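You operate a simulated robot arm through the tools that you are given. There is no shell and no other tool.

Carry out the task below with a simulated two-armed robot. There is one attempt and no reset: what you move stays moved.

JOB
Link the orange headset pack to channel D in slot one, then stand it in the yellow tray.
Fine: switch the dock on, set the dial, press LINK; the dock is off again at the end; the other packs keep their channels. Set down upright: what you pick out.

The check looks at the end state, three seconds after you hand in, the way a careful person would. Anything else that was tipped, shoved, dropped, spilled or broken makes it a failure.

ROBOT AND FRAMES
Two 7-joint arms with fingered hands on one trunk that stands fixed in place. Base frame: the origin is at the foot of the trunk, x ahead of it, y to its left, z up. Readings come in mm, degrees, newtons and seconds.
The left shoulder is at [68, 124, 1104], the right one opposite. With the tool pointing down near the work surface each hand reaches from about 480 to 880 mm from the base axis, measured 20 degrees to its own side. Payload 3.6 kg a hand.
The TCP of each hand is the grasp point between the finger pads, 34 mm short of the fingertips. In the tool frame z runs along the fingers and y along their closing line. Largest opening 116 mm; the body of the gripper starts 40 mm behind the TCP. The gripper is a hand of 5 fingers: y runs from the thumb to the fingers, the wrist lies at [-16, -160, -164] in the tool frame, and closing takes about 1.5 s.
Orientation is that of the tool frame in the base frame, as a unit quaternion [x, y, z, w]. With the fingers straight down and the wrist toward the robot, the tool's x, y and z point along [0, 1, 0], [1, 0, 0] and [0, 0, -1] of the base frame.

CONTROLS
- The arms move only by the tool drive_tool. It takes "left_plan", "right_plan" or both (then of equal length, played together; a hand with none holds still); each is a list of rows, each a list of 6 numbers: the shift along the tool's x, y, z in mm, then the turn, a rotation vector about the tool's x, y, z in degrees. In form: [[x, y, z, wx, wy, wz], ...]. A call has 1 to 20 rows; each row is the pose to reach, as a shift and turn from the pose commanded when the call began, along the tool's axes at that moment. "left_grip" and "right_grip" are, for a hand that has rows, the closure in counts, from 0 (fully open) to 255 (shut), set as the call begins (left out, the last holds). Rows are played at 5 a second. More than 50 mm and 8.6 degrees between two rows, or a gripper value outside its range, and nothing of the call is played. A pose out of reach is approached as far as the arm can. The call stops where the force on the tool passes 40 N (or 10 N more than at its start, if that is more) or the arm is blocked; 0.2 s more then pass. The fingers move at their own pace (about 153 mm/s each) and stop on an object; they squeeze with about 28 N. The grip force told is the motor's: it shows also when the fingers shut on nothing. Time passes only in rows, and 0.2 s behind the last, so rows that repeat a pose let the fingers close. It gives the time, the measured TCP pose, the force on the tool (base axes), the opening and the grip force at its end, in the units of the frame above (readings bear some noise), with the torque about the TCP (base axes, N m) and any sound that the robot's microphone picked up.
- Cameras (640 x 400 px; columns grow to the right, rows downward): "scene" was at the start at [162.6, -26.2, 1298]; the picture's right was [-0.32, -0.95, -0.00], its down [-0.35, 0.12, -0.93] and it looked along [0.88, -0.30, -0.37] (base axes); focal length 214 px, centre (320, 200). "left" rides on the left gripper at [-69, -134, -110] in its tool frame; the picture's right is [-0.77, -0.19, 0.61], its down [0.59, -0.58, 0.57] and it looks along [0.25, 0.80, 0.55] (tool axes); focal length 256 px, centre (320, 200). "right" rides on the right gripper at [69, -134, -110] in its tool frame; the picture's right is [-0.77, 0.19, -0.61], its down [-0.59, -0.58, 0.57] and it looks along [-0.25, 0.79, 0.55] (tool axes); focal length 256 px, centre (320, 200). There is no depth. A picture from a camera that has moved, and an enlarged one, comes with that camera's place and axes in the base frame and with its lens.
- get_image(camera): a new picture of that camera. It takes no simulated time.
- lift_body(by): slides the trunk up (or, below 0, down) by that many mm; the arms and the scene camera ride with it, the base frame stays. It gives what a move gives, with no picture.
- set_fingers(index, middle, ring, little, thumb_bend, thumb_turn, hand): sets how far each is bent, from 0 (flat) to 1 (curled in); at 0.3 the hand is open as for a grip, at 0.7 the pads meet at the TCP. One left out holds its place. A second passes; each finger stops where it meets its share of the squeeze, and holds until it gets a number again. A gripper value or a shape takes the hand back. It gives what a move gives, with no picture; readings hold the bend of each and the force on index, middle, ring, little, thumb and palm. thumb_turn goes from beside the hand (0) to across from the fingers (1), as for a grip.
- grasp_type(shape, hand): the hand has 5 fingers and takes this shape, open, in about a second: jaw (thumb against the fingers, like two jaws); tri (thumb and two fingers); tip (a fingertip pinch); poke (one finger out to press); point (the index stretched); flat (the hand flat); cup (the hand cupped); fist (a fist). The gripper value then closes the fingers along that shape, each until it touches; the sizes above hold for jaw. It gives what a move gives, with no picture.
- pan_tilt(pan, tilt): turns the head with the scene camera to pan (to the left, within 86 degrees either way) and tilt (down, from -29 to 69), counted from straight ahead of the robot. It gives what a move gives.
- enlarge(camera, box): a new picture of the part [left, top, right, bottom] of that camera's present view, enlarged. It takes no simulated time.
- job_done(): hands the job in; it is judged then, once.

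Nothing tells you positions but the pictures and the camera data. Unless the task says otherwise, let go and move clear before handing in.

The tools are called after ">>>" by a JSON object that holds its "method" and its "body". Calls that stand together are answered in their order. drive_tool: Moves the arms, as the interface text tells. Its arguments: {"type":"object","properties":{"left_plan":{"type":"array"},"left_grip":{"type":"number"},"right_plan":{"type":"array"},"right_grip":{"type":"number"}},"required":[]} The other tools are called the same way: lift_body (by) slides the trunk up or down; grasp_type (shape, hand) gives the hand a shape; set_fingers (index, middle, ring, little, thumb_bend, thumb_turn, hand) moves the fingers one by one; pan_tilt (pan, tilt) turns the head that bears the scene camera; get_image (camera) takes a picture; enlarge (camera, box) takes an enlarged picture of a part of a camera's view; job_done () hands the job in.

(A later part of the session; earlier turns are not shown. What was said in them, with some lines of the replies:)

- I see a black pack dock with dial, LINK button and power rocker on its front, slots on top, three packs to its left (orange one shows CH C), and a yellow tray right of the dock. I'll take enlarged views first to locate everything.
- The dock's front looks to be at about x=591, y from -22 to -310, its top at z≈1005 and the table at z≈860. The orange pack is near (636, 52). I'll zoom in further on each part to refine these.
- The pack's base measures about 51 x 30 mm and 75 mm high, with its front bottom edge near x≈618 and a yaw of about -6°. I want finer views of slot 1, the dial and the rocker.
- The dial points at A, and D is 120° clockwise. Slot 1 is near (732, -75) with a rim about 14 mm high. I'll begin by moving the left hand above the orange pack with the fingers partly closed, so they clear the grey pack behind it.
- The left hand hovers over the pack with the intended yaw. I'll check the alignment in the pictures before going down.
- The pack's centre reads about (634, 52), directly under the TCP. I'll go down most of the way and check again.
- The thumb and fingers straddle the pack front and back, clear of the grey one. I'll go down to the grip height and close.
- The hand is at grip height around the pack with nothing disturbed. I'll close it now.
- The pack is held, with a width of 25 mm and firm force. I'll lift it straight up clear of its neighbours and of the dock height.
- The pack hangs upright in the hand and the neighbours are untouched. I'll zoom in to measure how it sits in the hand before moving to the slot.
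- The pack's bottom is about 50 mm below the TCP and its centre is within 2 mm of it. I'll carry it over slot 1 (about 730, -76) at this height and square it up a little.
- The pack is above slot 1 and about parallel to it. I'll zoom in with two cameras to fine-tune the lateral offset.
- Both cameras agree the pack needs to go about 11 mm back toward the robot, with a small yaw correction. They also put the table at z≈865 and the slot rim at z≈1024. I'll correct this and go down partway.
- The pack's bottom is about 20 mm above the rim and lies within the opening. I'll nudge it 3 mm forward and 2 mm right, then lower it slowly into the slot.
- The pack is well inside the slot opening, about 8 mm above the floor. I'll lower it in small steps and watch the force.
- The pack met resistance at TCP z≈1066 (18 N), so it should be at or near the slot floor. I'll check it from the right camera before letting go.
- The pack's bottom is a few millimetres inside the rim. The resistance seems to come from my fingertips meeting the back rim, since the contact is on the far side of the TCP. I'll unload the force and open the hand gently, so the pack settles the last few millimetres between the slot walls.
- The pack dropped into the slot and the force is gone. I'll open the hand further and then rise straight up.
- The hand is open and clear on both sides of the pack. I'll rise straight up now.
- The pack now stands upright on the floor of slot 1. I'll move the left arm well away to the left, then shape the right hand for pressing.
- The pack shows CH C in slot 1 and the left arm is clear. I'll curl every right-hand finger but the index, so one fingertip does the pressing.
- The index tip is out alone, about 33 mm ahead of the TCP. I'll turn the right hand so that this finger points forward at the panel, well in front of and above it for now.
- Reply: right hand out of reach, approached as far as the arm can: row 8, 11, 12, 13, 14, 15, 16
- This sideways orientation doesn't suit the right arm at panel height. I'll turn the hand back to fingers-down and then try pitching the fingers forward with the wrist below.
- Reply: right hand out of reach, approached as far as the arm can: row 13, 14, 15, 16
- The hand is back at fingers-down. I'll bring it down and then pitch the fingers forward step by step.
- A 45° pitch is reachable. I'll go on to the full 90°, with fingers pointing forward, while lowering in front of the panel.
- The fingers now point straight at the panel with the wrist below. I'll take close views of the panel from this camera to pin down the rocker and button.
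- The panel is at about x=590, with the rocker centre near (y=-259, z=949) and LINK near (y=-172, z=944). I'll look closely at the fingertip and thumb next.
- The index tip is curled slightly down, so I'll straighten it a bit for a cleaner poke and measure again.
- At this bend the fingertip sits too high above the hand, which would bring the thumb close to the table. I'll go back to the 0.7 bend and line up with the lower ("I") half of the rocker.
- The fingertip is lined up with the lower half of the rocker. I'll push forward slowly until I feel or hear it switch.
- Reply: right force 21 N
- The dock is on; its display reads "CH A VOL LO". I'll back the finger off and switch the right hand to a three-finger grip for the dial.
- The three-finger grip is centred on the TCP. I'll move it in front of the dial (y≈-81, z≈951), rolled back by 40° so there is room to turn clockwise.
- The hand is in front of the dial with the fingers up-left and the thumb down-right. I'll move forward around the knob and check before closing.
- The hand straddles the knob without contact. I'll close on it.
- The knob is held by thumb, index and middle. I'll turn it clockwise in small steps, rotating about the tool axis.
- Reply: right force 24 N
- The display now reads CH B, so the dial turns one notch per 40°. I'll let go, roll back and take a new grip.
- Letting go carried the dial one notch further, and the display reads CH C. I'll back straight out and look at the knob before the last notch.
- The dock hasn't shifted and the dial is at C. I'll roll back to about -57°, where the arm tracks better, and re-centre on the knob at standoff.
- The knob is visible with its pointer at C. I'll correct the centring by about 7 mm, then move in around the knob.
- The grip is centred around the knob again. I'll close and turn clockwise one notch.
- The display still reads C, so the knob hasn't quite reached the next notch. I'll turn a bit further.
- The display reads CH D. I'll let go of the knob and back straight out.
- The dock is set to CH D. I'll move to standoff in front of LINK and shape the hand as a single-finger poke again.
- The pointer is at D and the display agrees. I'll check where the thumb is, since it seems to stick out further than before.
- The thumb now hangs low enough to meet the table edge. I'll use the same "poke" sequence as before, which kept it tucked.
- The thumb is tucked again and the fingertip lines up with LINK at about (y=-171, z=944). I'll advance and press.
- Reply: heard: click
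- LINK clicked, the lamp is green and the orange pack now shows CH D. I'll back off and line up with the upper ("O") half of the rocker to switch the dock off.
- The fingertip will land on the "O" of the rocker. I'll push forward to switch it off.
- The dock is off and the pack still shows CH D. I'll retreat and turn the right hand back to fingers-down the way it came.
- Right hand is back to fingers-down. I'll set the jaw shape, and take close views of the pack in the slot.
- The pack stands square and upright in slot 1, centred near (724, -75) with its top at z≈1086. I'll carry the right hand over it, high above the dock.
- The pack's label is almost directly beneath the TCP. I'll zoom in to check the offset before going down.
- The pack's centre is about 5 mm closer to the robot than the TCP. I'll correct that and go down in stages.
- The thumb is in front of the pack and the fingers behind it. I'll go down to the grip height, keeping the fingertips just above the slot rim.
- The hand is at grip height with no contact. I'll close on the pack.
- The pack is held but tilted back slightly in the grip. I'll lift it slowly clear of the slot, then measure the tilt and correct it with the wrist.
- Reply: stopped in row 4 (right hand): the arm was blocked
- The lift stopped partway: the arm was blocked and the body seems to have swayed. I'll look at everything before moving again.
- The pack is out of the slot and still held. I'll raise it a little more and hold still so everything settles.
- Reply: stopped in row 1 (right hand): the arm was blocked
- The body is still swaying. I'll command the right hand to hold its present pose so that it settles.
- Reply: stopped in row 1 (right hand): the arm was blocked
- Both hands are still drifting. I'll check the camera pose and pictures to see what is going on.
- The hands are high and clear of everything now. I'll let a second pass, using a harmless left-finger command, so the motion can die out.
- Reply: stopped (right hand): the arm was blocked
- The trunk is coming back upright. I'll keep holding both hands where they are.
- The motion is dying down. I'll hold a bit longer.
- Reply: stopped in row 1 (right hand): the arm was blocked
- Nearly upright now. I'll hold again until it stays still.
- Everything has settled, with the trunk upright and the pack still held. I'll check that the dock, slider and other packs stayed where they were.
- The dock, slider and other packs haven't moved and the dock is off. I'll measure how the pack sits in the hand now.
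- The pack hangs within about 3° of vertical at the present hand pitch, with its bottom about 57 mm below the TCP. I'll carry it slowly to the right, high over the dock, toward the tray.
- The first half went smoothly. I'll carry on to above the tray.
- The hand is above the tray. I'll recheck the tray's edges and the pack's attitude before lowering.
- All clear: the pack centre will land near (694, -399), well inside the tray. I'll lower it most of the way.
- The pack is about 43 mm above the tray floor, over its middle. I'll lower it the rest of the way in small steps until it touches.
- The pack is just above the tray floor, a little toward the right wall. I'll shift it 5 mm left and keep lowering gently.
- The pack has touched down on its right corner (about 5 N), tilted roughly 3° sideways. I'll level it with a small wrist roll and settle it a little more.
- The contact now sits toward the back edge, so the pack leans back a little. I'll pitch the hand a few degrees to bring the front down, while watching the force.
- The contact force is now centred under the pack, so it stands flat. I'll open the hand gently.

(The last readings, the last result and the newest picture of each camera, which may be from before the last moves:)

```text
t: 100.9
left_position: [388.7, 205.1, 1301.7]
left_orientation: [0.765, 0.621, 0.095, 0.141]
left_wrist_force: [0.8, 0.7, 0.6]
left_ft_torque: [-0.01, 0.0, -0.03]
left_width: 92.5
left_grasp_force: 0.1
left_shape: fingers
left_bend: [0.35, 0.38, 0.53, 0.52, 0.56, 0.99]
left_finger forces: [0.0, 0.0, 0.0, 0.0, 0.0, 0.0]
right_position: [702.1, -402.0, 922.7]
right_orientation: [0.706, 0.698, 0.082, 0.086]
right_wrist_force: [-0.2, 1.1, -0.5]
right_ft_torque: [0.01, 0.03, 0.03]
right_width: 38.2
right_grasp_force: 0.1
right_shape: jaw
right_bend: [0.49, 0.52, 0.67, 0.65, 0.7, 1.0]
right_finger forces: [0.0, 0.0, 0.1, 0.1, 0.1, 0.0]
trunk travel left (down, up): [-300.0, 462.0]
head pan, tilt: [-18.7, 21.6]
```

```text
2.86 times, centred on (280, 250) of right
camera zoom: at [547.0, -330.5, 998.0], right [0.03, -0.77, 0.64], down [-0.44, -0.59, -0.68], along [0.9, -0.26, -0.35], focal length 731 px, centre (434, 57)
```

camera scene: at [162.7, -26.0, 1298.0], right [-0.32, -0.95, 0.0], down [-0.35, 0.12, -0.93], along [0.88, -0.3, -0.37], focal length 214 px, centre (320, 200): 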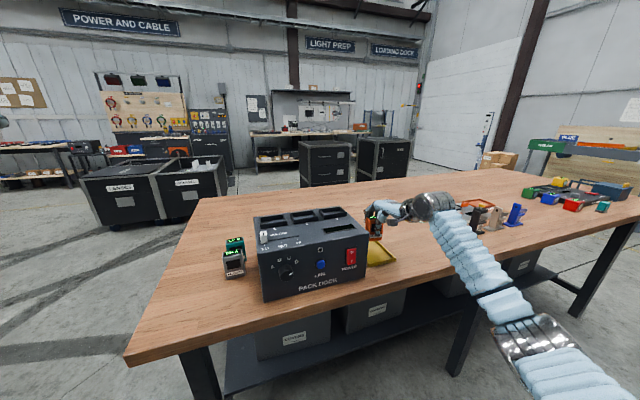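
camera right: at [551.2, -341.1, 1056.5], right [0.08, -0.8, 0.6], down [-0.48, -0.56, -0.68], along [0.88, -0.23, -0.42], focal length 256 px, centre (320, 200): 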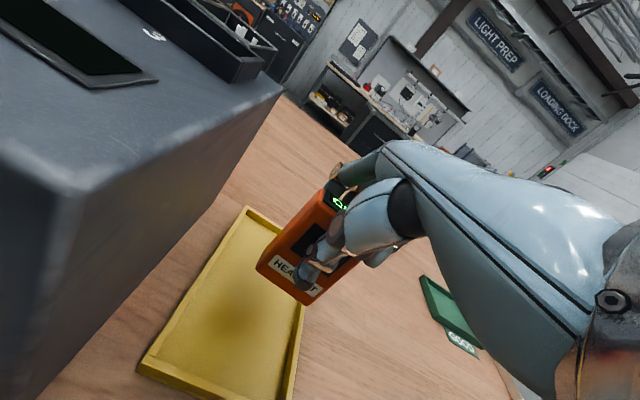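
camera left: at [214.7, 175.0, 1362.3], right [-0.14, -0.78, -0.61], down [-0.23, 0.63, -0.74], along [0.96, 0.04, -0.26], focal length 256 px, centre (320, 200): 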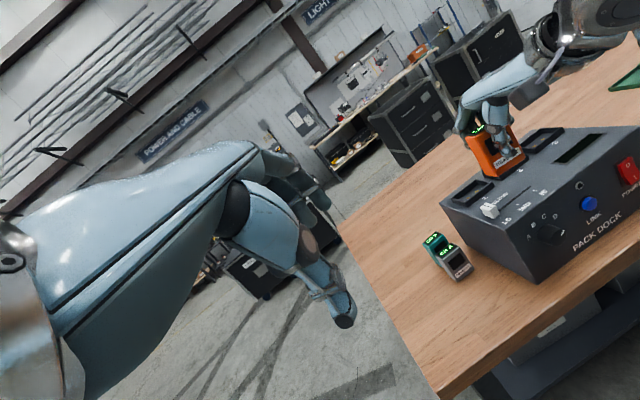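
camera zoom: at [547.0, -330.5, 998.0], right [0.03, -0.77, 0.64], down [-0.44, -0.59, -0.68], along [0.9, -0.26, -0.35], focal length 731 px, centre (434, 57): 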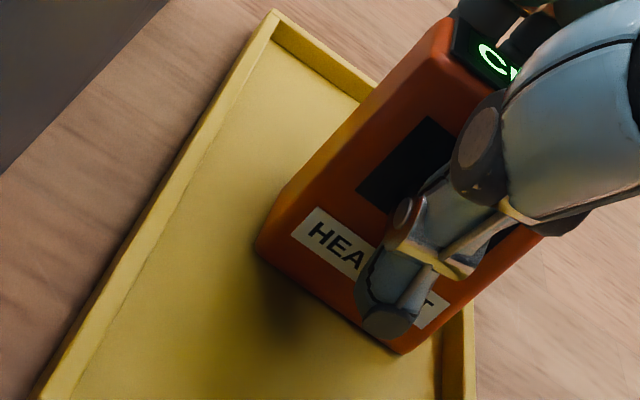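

The pack stands on its own in the tray. I'll open wider and then rise straight up.

>>> {"method": "drive_tool", "body": {"right_plan": [[0, 0, 0, 0, 0, 0], [0, 0, 0, 0, 0, 0], [0, 0, 0, 0, 0, 0], [0, 0, 0, 0, 0, 0]], "right_grip": 70}}

>>> {"method": "enlarge", "body": {"camera": "right", "box": [200, 160, 400, 340]}}

>>> {"method": "enlarge", "body": {"camera": "scene", "box": [350, 210, 420, 275]}}

```text
t: 101.9
left_position: [388.6, 204.7, 1301.4]
left_orientation: [0.765, 0.621, 0.096, 0.142]
left_wrist_force: [-0.5, -0.3, -0.1]
left_ft_torque: [-0.04, 0.01, 0.01]
left_width: 92.5
left_grasp_force: 0.0
left_shape: fingers
left_bend: [0.35, 0.38, 0.53, 0.52, 0.56, 0.99]
left_finger forces: [0.0, 0.0, 0.0, 0.1, 0.1, 0.1]
right_position: [701.6, -401.0, 922.9]
right_orientation: [0.707, 0.697, 0.081, 0.087]
right_wrist_force: [0.1, -0.5, 0.5]
right_ft_torque: [-0.02, 0.04, 0.02]
right_width: 83.9
right_grasp_force: 0.0
right_shape: jaw
right_bend: [0.35, 0.37, 0.51, 0.5, 0.54, 0.99]
right_finger forces: [0.1, 0.1, 0.0, 0.0, 0.1, 0.0]
trunk travel left (down, up): [-300.0, 462.0]
head pan, tilt: [-18.7, 21.6]
```

```text
2.22 times, centred on (300, 250) of right
camera zoom: at [546.9, -330.7, 998.3], right [0.03, -0.77, 0.64], down [-0.44, -0.59, -0.68], along [0.9, -0.26, -0.35], focal length 569 px, centre (364, 89)
```

zoom: 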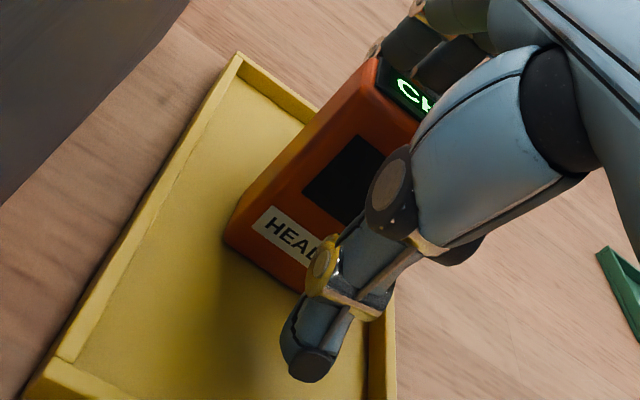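

```text
6.15 times, centred on (385, 242) of scene
camera zoom: at [162.5, -25.9, 1298.0], right [-0.32, -0.95, 0.0], down [-0.35, 0.12, -0.93], along [0.88, -0.3, -0.37], focal length 1320 px, centre (-80, -62)
```

zoom: 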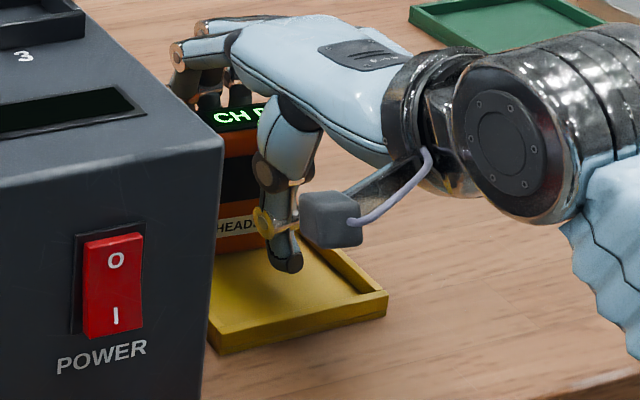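

The hand is open and clear of the pack on both sides. I'll rise straight up slowly.

>>> {"method": "drive_tool", "body": {"right_plan": [[0, 1.2, -4.9, 0, 0, 0], [0, 2.8, -11.7, 0, 0, 0], [-0.1, 4.7, -19.4, 0, 0, 0], [-0.1, 8.3, -34, 0, 0, 0], [-0.2, 13, -53.4, 0, 0, 0], [-0.3, 18.9, -77.7, 0, 0, 0], [-0.4, 25.9, -106.8, 0, 0, 0], [-0.6, 33, -136, 0, 0, 0], [-0.7, 40, -165, 0, 0, 0], [-0.7, 40, -165, 0, 0, 0]]}}

>>> {"method": "get_image", "body": {"camera": "right"}}

>>> {"method": "enlarge", "body": {"camera": "scene", "box": [340, 190, 440, 280]}}

```text
t: 104.1
left_position: [389.4, 204.3, 1300.6]
left_orientation: [0.764, 0.622, 0.095, 0.142]
left_wrist_force: [0.9, 0.8, 0.5]
left_ft_torque: [0.02, -0.01, 0.01]
left_width: 92.3
left_grasp_force: 0.0
left_shape: fingers
left_bend: [0.35, 0.38, 0.53, 0.52, 0.56, 0.99]
left_finger forces: [0.0, 0.0, 0.0, 0.1, 0.1, 0.0]
right_position: [702.9, -401.6, 1092.5]
right_orientation: [0.706, 0.698, 0.08, 0.086]
right_wrist_force: [-1.0, 0.8, 0.5]
right_ft_torque: [0.01, -0.02, 0.01]
right_width: 83.8
right_grasp_force: 0.1
right_shape: jaw
right_bend: [0.35, 0.37, 0.51, 0.5, 0.54, 0.99]
right_finger forces: [0.0, 0.1, 0.1, 0.0, 0.0, 0.0]
trunk travel left (down, up): [-300.0, 462.0]
head pan, tilt: [-18.7, 21.6]
```

```text
taken
camera right: at [547.2, -329.2, 1168.3], right [0.03, -0.77, 0.64], down [-0.44, -0.59, -0.68], along [0.9, -0.26, -0.35], focal length 256 px, centre (320, 200)
```

right: 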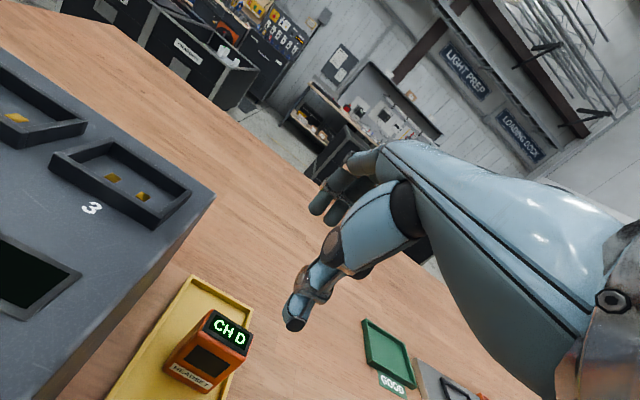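

```text
4.44 times, centred on (390, 235) of scene
camera zoom: at [162.7, -26.0, 1297.9], right [-0.32, -0.95, 0.0], down [-0.35, 0.12, -0.93], along [0.88, -0.3, -0.37], focal length 953 px, centre (9, 44)
```

zoom: 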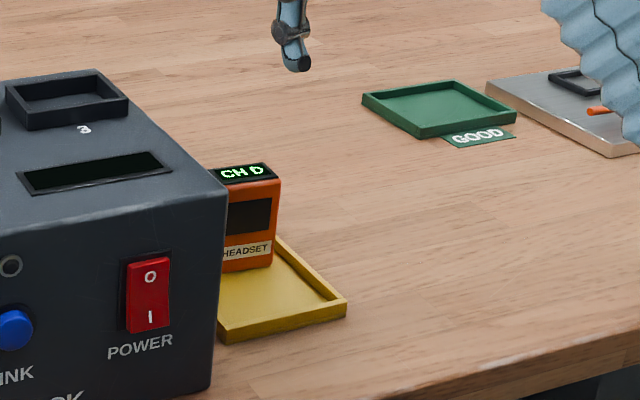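

The pack stands upright in the yellow tray showing CH D. I'll draw the right hand back and up to a clear position and check the whole scene.

>>> {"method": "drive_tool", "body": {"right_plan": [[-3, -8, -14, 0, 0, 0], [-8, -22, -36, 0, 0, 0], [-13, -36, -60, 0, 0, 0], [-18, -50, -82, 0, 0, 0], [-21, -58.6, -96, 0, 0, 0], [-21, -58.6, -96, 0, 0, 0], [-21, -58.6, -96, 0, 0, 0]]}}

>>> {"method": "get_image", "body": {"camera": "scene"}}

>>> {"method": "enlarge", "body": {"camera": "scene", "box": [200, 190, 400, 315]}}

>>> {"method": "enlarge", "body": {"camera": "scene", "box": [350, 210, 420, 270]}}

>>> {"method": "get_image", "body": {"camera": "right"}}

```text
t: 105.7
left_position: [388.9, 205.3, 1302.4]
left_orientation: [0.765, 0.622, 0.095, 0.142]
left_wrist_force: [-1.4, 0.2, 0.5]
left_ft_torque: [0.01, 0.01, -0.01]
left_width: 92.7
left_grasp_force: 0.1
left_shape: fingers
left_bend: [0.35, 0.38, 0.53, 0.52, 0.56, 0.99]
left_finger forces: [0.1, 0.1, 0.1, 0.0, 0.0, 0.0]
right_position: [622.9, -421.8, 1174.0]
right_orientation: [0.706, 0.698, 0.08, 0.087]
right_wrist_force: [-0.5, 0.4, 0.7]
right_ft_torque: [0.01, 0.01, 0.01]
right_width: 83.9
right_grasp_force: 0.0
right_shape: jaw
right_bend: [0.34, 0.37, 0.51, 0.5, 0.54, 0.99]
right_finger forces: [0.1, 0.0, 0.1, 0.1, 0.0, 0.0]
trunk travel left (down, up): [-300.0, 462.0]
head pan, tilt: [-18.7, 21.6]
```

```text
taken
camera scene: at [162.5, -25.9, 1298.0], right [-0.32, -0.95, 0.0], down [-0.35, 0.12, -0.93], along [0.88, -0.3, -0.37], focal length 214 px, centre (320, 200)
```

scene: 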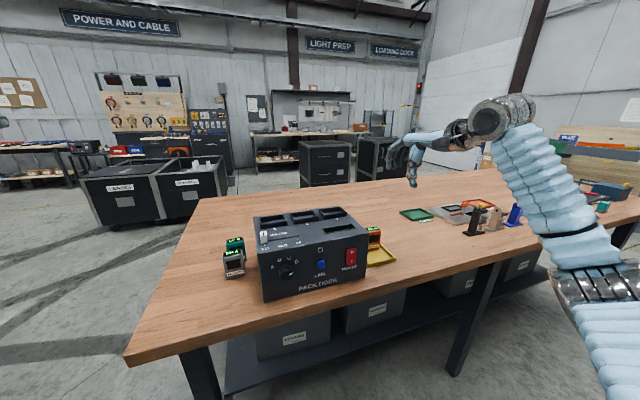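

```text
3.20 times, centred on (300, 252) of scene
camera zoom: at [162.5, -25.9, 1298.0], right [-0.32, -0.95, 0.0], down [-0.35, 0.12, -0.93], along [0.88, -0.3, -0.37], focal length 686 px, centre (384, 32)
```

zoom: 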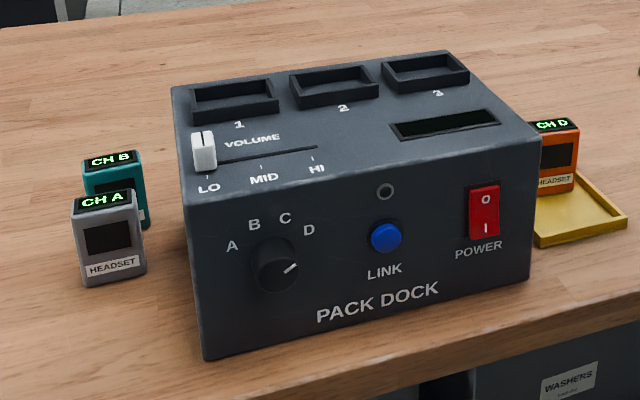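

```text
6.67 times, centred on (385, 240) of scene
camera zoom: at [162.5, -25.9, 1298.0], right [-0.32, -0.95, 0.0], down [-0.35, 0.12, -0.93], along [0.88, -0.3, -0.37], focal length 1430 px, centre (-113, -67)
```

zoom: 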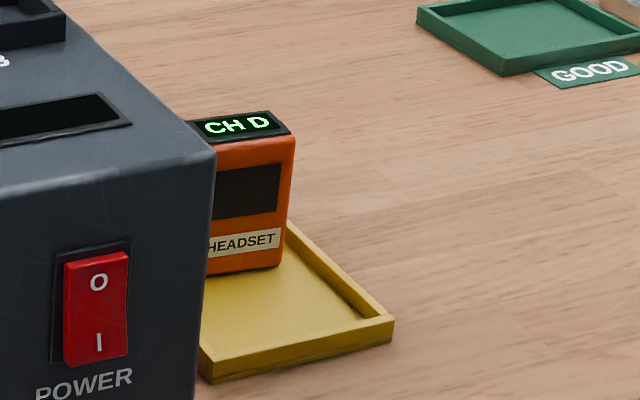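

```text
taken
camera right: at [467.7, -349.4, 1249.0], right [0.03, -0.76, 0.64], down [-0.44, -0.59, -0.68], along [0.9, -0.26, -0.35], focal length 256 px, centre (320, 200)
```

right: 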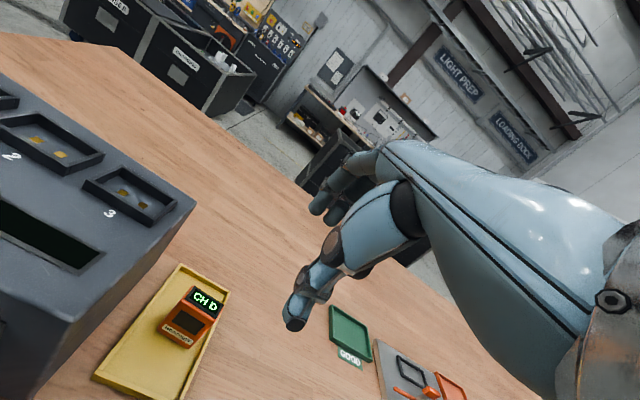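

All done: the orange pack stands upright in the yellow tray showing CH D and the dock is off. The other packs still show CH A and CH B in their original places, the slider and dock haven't moved, and both hands are clear. I'm handing in.

>>> {"method": "job_done", "body": {}}

```text
The job is handed in.
```

The orange headset pack is linked to channel D and stands upright in the yellow tray, and I've handed the job in. I don't have the check's verdict.

- **Linking:** The pack was in slot one with the dial at D when I pressed LINK. I heard a click, the lamp turned green and the pack's label changed to CH D.
- **Dock:** It is switched off again, with its display dark. The dial is still at D, and in the last pictures neither the dock nor the volume slider had moved.
- **Other packs:** The grey one still shows CH A and the teal one CH B, both in their original places.

**Rough moments:**
- **Into slot one:** My fingertips met the slot's rim, so the pack dropped the last few millimetres into place when I let go.
- **Out of slot one:** The right arm was reported blocked as I lifted the pack, and the robot's body swayed for a few seconds. The pack stayed in the hand, and I found nothing shoved or tipped once it settled.
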